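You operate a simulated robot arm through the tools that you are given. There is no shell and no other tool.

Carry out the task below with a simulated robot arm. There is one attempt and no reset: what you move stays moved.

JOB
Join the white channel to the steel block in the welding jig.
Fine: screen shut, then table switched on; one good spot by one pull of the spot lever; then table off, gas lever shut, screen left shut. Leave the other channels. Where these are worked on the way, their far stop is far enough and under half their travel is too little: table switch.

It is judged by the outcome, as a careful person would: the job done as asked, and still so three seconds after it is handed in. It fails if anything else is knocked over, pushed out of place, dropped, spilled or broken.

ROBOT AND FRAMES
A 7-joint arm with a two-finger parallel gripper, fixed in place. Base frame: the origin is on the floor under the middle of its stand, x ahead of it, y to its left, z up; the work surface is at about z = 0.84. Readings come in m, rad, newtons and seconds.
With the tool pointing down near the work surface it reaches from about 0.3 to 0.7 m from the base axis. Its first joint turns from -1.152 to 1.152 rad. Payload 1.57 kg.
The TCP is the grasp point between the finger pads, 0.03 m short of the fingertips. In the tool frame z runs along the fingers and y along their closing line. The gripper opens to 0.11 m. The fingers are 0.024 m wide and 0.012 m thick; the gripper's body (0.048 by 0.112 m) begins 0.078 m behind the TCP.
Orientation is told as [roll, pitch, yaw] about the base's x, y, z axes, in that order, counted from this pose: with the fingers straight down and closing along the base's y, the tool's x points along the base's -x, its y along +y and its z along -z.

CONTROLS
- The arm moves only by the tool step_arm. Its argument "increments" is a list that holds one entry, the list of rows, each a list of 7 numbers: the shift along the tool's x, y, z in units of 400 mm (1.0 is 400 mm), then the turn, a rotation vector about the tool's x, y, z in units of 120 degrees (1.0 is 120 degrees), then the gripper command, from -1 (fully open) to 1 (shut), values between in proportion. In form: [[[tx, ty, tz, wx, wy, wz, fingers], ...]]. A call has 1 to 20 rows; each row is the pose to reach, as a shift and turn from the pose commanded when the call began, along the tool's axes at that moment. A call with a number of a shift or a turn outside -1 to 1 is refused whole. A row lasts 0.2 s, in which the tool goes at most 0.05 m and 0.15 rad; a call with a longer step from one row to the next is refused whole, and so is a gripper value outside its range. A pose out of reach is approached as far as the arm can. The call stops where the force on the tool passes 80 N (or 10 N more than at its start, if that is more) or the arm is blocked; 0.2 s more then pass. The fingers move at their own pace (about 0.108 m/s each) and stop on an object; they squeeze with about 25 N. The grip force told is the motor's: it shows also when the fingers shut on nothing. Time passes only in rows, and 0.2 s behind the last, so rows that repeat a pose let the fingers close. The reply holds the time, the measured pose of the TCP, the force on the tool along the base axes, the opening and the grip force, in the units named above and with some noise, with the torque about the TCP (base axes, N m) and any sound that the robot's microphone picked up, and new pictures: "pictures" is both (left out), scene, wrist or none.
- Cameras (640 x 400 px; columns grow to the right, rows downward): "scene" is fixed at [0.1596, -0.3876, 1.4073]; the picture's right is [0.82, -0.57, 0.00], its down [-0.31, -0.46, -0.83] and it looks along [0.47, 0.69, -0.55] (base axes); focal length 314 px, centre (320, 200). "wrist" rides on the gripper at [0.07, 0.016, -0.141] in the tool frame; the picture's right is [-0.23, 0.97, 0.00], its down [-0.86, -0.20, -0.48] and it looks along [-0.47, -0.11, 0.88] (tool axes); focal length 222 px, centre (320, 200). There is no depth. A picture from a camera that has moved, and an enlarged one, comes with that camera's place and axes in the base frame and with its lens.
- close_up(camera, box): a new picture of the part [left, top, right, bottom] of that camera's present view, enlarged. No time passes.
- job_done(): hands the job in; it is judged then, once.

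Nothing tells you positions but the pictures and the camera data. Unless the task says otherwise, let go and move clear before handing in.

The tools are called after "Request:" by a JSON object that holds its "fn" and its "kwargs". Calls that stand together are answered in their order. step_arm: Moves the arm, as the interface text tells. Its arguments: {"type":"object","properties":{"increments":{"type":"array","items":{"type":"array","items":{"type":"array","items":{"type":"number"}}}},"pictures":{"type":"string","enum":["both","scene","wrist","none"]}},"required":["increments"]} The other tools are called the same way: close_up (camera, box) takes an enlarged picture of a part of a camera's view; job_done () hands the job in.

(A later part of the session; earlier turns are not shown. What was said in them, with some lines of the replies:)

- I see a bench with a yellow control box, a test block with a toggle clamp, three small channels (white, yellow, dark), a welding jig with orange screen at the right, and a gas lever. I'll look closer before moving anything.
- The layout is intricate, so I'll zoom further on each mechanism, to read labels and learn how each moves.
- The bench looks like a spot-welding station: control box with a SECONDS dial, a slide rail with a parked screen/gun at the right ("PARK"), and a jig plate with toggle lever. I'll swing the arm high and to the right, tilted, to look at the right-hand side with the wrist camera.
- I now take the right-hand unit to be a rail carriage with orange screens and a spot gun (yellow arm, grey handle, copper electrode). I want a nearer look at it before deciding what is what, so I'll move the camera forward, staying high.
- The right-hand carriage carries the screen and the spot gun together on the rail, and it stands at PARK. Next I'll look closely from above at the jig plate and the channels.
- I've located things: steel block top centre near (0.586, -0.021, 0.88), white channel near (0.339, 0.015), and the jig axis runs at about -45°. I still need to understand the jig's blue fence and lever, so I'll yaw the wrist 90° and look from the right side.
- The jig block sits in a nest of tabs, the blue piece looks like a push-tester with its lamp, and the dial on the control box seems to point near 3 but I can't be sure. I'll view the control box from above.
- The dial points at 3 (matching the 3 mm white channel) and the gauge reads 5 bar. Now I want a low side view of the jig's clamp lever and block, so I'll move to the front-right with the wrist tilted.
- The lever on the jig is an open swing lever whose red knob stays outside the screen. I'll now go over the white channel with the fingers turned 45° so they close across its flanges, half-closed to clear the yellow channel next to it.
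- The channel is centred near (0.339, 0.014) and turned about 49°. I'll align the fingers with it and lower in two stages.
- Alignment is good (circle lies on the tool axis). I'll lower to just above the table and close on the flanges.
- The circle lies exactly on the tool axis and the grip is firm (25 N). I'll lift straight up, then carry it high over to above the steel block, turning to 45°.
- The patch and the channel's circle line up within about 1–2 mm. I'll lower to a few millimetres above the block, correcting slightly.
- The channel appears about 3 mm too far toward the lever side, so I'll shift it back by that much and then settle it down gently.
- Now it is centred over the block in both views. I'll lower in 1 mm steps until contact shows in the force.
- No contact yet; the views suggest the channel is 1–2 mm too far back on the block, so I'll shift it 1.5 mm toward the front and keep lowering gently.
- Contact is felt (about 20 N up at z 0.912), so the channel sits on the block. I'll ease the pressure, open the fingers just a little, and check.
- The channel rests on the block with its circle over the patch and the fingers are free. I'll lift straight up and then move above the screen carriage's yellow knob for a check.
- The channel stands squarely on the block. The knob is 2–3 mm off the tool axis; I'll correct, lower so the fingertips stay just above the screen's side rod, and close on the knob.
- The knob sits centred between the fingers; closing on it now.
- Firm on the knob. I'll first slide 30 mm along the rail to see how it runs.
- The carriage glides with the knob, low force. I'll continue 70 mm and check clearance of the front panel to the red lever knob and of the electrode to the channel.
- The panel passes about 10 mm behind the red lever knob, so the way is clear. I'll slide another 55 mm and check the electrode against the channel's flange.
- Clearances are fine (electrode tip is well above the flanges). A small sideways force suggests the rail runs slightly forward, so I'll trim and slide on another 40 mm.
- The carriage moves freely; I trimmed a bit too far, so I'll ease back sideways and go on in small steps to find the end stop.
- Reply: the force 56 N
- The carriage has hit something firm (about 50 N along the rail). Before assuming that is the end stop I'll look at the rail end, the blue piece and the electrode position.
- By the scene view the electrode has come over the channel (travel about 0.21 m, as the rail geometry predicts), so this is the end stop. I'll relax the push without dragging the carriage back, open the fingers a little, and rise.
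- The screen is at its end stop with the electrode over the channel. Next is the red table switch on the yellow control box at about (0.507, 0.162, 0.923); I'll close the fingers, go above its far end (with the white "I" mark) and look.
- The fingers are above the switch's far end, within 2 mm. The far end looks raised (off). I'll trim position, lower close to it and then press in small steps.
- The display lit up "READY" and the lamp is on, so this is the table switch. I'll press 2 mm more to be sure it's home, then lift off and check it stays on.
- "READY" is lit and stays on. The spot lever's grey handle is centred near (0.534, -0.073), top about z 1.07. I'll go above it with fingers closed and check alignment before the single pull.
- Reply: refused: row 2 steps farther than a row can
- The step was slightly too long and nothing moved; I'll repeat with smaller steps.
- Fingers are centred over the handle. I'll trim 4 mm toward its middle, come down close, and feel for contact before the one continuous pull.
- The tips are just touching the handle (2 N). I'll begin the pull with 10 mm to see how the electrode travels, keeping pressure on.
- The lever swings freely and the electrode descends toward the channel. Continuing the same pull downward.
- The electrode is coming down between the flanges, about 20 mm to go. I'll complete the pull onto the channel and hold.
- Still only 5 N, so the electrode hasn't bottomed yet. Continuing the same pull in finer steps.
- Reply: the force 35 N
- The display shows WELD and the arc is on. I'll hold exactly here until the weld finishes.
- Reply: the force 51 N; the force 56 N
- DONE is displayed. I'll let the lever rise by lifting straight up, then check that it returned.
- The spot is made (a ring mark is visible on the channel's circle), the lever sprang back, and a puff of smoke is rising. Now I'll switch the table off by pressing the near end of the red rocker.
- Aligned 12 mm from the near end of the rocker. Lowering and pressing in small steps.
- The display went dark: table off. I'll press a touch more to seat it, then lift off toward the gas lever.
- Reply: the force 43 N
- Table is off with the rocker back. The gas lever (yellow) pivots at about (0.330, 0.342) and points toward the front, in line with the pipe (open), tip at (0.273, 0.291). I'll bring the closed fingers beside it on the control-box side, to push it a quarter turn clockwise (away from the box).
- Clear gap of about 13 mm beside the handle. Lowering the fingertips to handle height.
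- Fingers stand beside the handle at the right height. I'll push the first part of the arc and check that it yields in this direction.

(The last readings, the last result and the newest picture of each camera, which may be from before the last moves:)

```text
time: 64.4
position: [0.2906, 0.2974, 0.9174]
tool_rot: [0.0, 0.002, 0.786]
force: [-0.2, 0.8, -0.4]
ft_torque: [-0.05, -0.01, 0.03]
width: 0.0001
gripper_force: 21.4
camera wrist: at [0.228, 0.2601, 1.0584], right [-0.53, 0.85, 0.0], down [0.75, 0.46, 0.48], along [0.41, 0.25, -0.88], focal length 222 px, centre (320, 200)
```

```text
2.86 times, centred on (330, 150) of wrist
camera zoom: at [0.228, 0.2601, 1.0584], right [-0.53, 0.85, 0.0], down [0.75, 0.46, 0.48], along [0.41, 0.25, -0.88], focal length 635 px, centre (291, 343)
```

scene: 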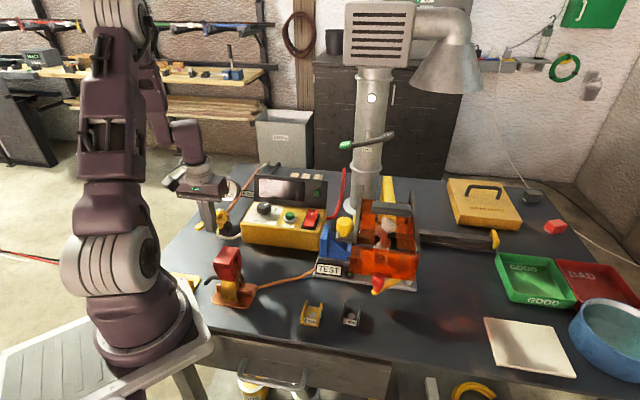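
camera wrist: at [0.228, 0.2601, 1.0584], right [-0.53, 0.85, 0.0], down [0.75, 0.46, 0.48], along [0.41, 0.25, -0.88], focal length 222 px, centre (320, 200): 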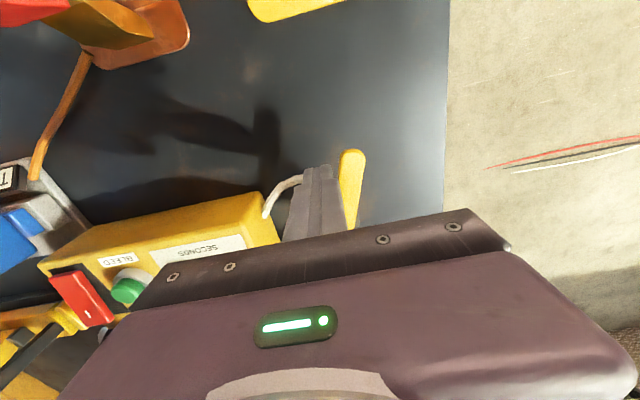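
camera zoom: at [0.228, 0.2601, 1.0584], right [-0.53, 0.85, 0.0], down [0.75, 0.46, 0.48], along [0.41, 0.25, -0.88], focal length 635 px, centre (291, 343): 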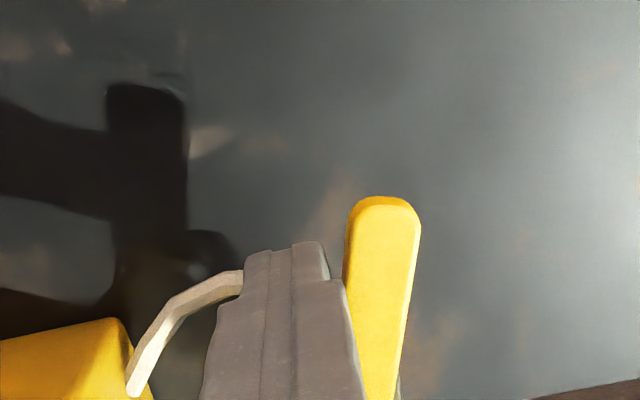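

The handle yields and turns. Continuing along the arc to a quarter turn.

Request:
{"fn": "step_arm", "kwargs": {"increments": [[[-0.001, 0.02, 0, 0, 0, 0, 1], [-0.0022, 0.0394, 0, 0, 0, 0, 1], [-0.0075, 0.058, 0, 0, 0, 0, 1], [-0.0146, 0.0773, 0, 0, 0, 0, 1], [-0.025, 0.094, 0, 0, 0, 0, 1], [-0.0363, 0.1104, 0, 0, 0, 0, 1], [-0.0505, 0.124, 0, 0, 0, 0, 1], [-0.0659, 0.1369, 0, 0, 0, 0, 1]]], "pictures": "both"}}

Request:
{"fn": "close_up", "kwargs": {"camera": "wrist", "box": [250, 80, 450, 220]}}

Request:
{"fn": "close_up", "kwargs": {"camera": "scene", "box": [165, 150, 275, 260]}}

```text
time: 66.2
position: [0.2695, 0.3539, 0.9164]
tool_rot: [0.001, -0.001, 0.785]
force: [-0.1, 0.0, -0.3]
ft_torque: [-0.05, 0.03, -0.02]
width: 0.0001
gripper_force: 21.3
camera wrist: at [0.2078, 0.3174, 1.0582], right [-0.53, 0.85, 0.0], down [0.75, 0.46, 0.48], along [0.41, 0.25, -0.88], focal length 222 px, centre (320, 200)
```

scene: 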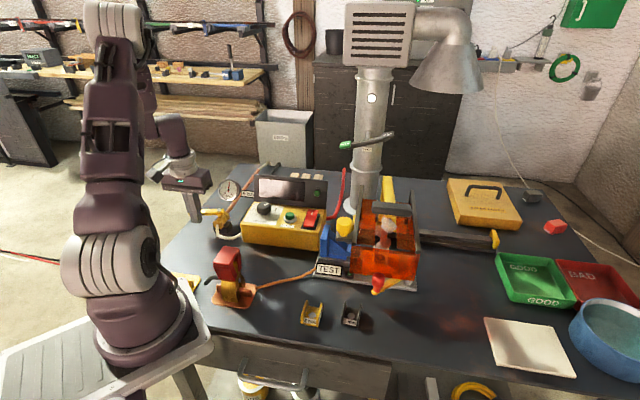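
wrist: 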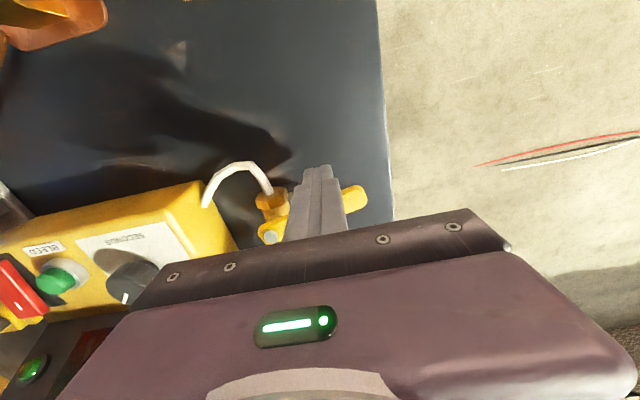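

```text
2.86 times, centred on (350, 150) of wrist
camera zoom: at [0.2078, 0.3174, 1.0582], right [-0.53, 0.85, 0.0], down [0.75, 0.46, 0.48], along [0.41, 0.25, -0.88], focal length 635 px, centre (234, 343)
```

zoom: 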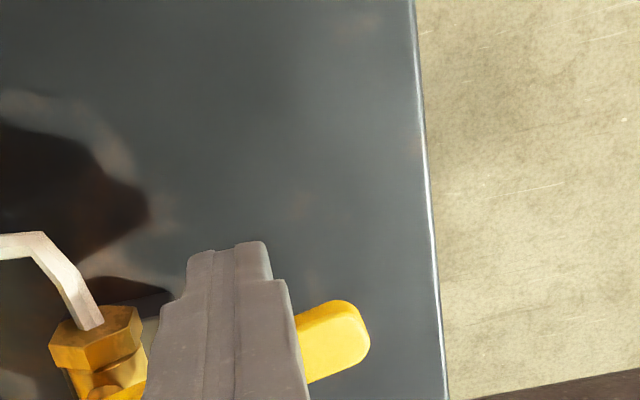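

```text
3.64 times, centred on (220, 205) of scene
camera zoom: at [0.1596, -0.3876, 1.4073], right [0.82, -0.57, 0.0], down [-0.31, -0.46, -0.83], along [0.47, 0.69, -0.55], focal length 1142 px, centre (684, 182)
```

zoom: 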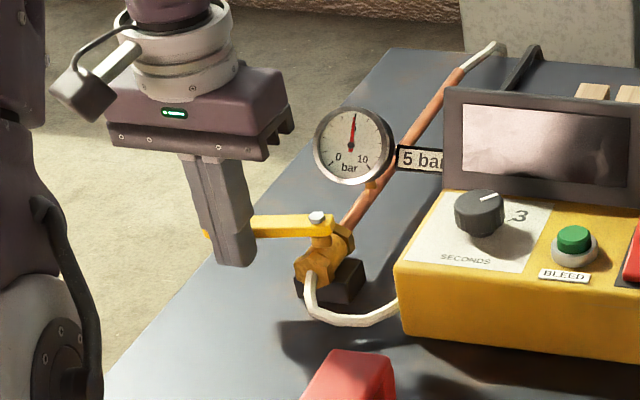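

Nearly perpendicular now with no resistance; continuing in small steps until the stop.

Request:
{"fn": "step_arm", "kwargs": {"increments": [[[-0.018, 0.01, 0, 0, 0, 0, 1], [-0.0353, 0.0178, 0, 0, 0, 0, 1], [-0.0456, 0.0209, 0, 0, 0, 0, 1]]], "pictures": "both"}}

Request:
{"fn": "close_up", "kwargs": {"camera": "scene", "box": [165, 150, 275, 260]}}

Request:
{"fn": "close_up", "kwargs": {"camera": "wrist", "box": [220, 80, 420, 240]}}

```text
time: 67.0
position: [0.2755, 0.369, 0.9149]
tool_rot: [-0.004, 0.011, 0.786]
force: [-19.2, -24.5, 6.5]
ft_torque: [-0.38, -0.03, -0.08]
width: 0.0
gripper_force: 21.3
camera wrist: at [0.2132, 0.3338, 1.0579], right [-0.53, 0.85, -0.01], down [0.75, 0.47, 0.47], along [0.4, 0.24, -0.88], focal length 222 px, centre (320, 200)
```

scene: 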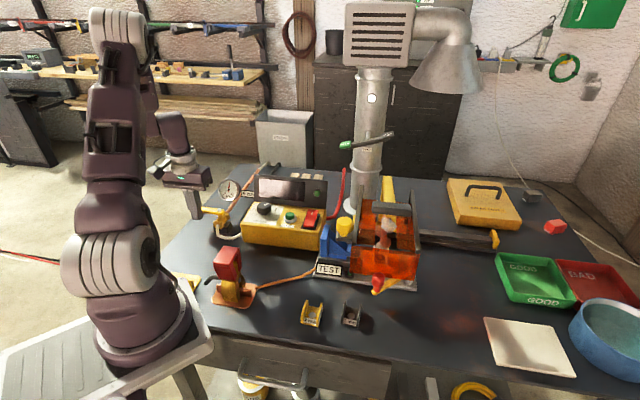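
wrist: 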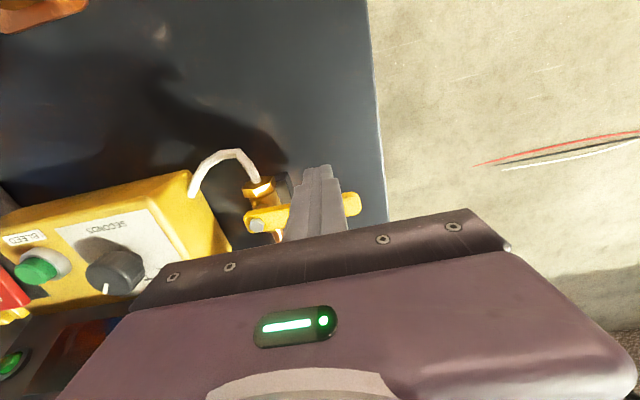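

```text
3.64 times, centred on (220, 205) of scene
camera zoom: at [0.159, -0.3883, 1.4072], right [0.82, -0.57, 0.0], down [-0.31, -0.46, -0.83], along [0.47, 0.69, -0.55], focal length 1142 px, centre (684, 182)
```

zoom: 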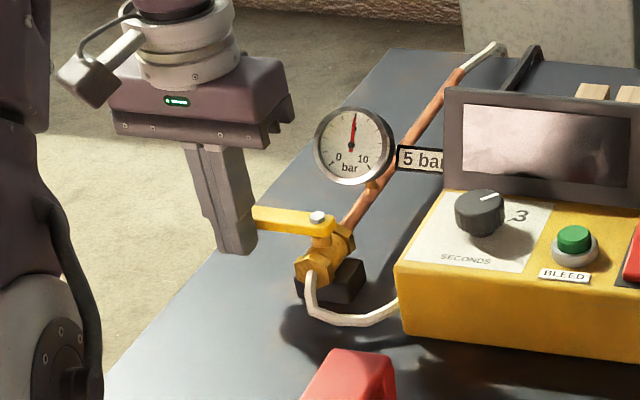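

```text
2.50 times, centred on (320, 160) of wrist
camera zoom: at [0.2132, 0.3338, 1.0579], right [-0.53, 0.85, -0.01], down [0.75, 0.47, 0.47], along [0.4, 0.24, -0.88], focal length 555 px, centre (320, 300)
```

zoom: 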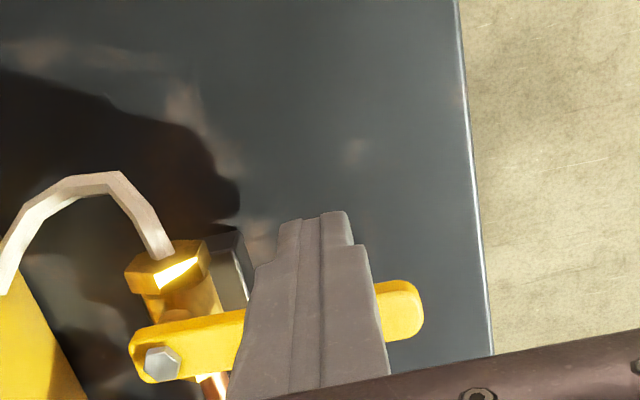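

The gas lever has reached its stop, a full quarter turn across the pipe. I'll back off from it, rise, and check everything.

Request:
{"fn": "step_arm", "kwargs": {"increments": [[[0.02, 0, 0, 0, 0, 0, 1], [0.06, 0, 0, 0, 0, 0, 1], [0.07, 0, -0.08, 0, 0, 0, 1], [0.07, 0, -0.19, 0, 0, 0, 1], [0.07, 0, -0.3, 0, 0, 0, 1], [0.07, 0, -0.4, 0, 0, 0, 1], [0.07, 0, -0.5, 0, 0, 0, 1]]], "pictures": "both"}}

Request:
{"fn": "close_up", "kwargs": {"camera": "scene", "box": [190, 160, 350, 270]}}

Request:
{"fn": "close_up", "kwargs": {"camera": "scene", "box": [350, 215, 430, 285]}}

Request:
{"fn": "close_up", "kwargs": {"camera": "scene", "box": [310, 170, 450, 300]}}

```text
time: 68.6
position: [0.2584, 0.354, 1.116]
tool_rot: [-0.001, 0.001, 0.786]
force: [-0.4, -0.1, 0.7]
ft_torque: [0.02, -0.01, 0.05]
width: 0.0
gripper_force: 20.9
camera wrist: at [0.1959, 0.3165, 1.2589], right [-0.53, 0.85, 0.0], down [0.75, 0.46, 0.48], along [0.41, 0.25, -0.88], focal length 222 px, centre (320, 200)
```

scene: 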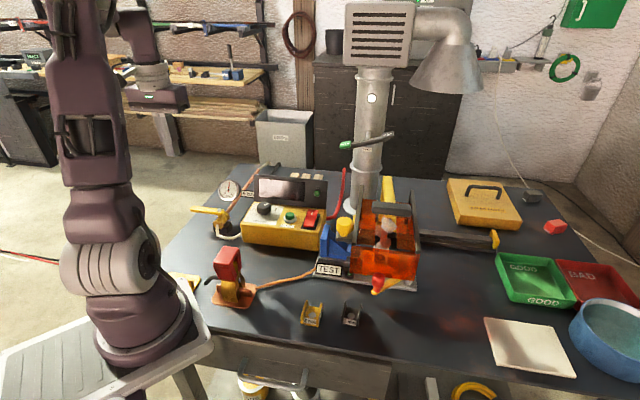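
wrist: 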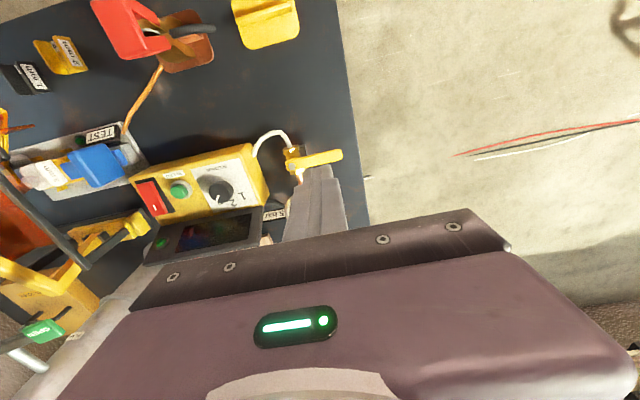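

```text
3.64 times, centred on (270, 215) of scene
camera zoom: at [0.1596, -0.3876, 1.4073], right [0.82, -0.57, 0.0], down [-0.31, -0.46, -0.83], along [0.47, 0.69, -0.55], focal length 1142 px, centre (502, 146)
```

zoom: 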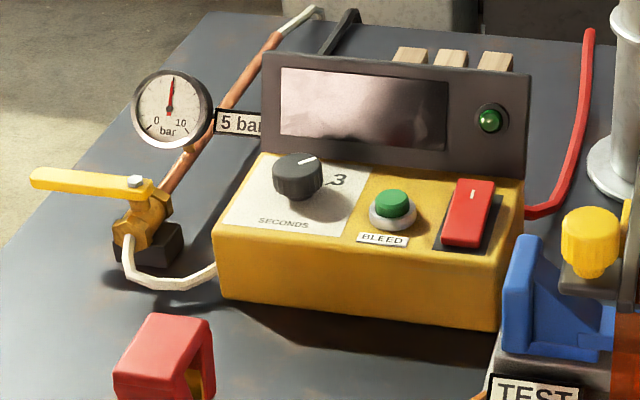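

```text
5.71 times, centred on (390, 250) of scene
camera zoom: at [0.1596, -0.3876, 1.4073], right [0.82, -0.57, 0.0], down [-0.31, -0.46, -0.83], along [0.47, 0.69, -0.55], focal length 1795 px, centre (-80, -86)
```

zoom: 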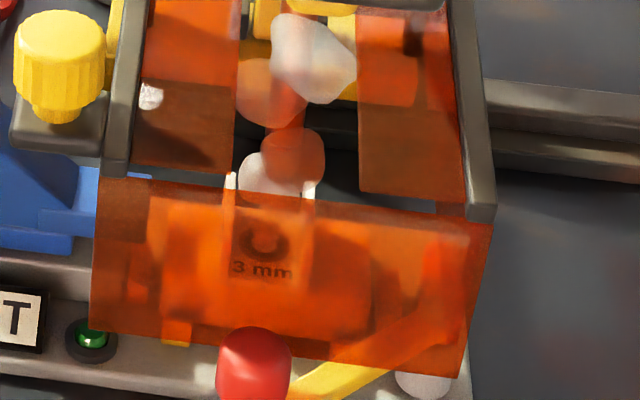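

```text
3.08 times, centred on (380, 235) of scene
camera zoom: at [0.1596, -0.3876, 1.4073], right [0.82, -0.57, 0.0], down [-0.31, -0.46, -0.83], along [0.47, 0.69, -0.55], focal length 967 px, centre (135, 92)
```

zoom: 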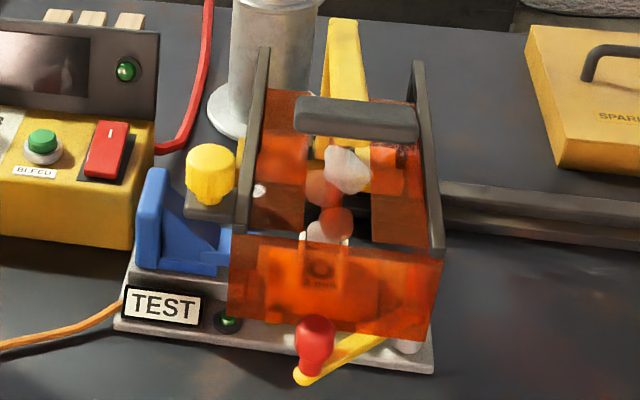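

Request:
{"fn": "close_up", "kwargs": {"camera": "wrist", "box": [0, 120, 160, 260]}}

Request:
{"fn": "close_up", "kwargs": {"camera": "wrist", "box": [0, 20, 340, 230]}}

Request:
{"fn": "close_up", "kwargs": {"camera": "scene", "box": [200, 230, 380, 340]}}

```text
2.86 times, centred on (80, 190) of wrist
camera zoom: at [0.1959, 0.3165, 1.2589], right [-0.53, 0.85, 0.0], down [0.75, 0.46, 0.48], along [0.41, 0.25, -0.88], focal length 635 px, centre (1006, 229)
```

zoom: 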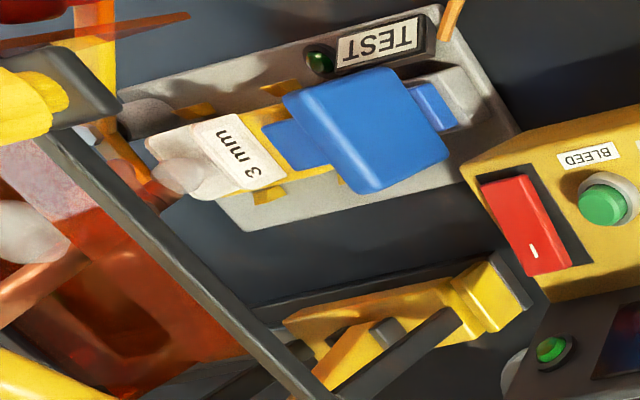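

```text
1.88 times, centred on (170, 125) of wrist
camera zoom: at [0.1959, 0.3165, 1.2589], right [-0.53, 0.85, 0.0], down [0.75, 0.46, 0.48], along [0.41, 0.25, -0.88], focal length 418 px, centre (602, 341)
```

zoom: 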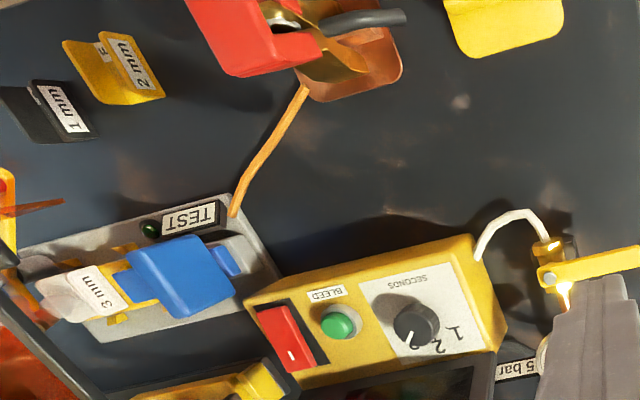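

```text
3.56 times, centred on (290, 285) of scene
camera zoom: at [0.1596, -0.3876, 1.4073], right [0.82, -0.57, 0.0], down [-0.31, -0.46, -0.83], along [0.47, 0.69, -0.55], focal length 1117 px, centre (427, -102)
```

zoom: 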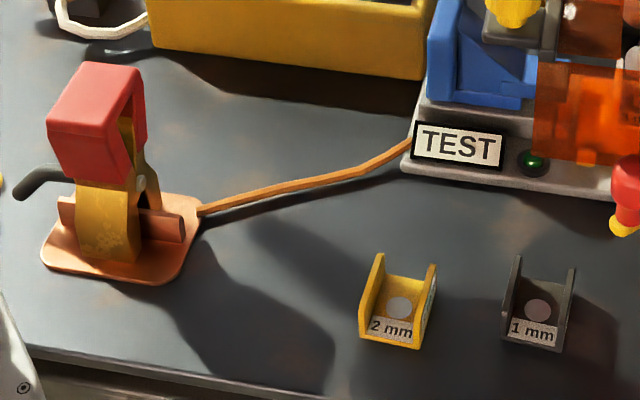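

The white channel is on the steel block with a weld mark on its circle, and the carriage still sits against its end stop, so the screen is shut. The table is off with the display dark, the gas lever is a quarter turn across its pipe, and the other channels are untouched. The arm is clear, so I'm handing in.

Request:
{"fn": "job_done", "kwargs": {}}

```text
The job is handed in.
```

The white channel is spot-welded to the steel block in the jig, and the job is handed in. I haven't had the verdict back.

- **Weld:** I made one pull of the spot lever with the dial at 3 seconds for the 3 mm channel. The display went from READY through WELD to DONE, and there is a ring mark on the channel's circle. I did not test the weld's strength.
- **Order:** The screen was shut against its end stop before the table was switched on.
- **End state:** The table is off with its display dark. The gas lever is turned a full quarter to its stop, and the screen is still shut. The gauge still reads 5 bar.
- **Left alone:** I did not touch the other two channels, the earth clamp, the dial, the bleed button, the flap or the jig's red-knobbed lever. I never worked out what that lever does. The display showed READY with it open.

Smoke from the weld was still hanging inside the screen at my last look.
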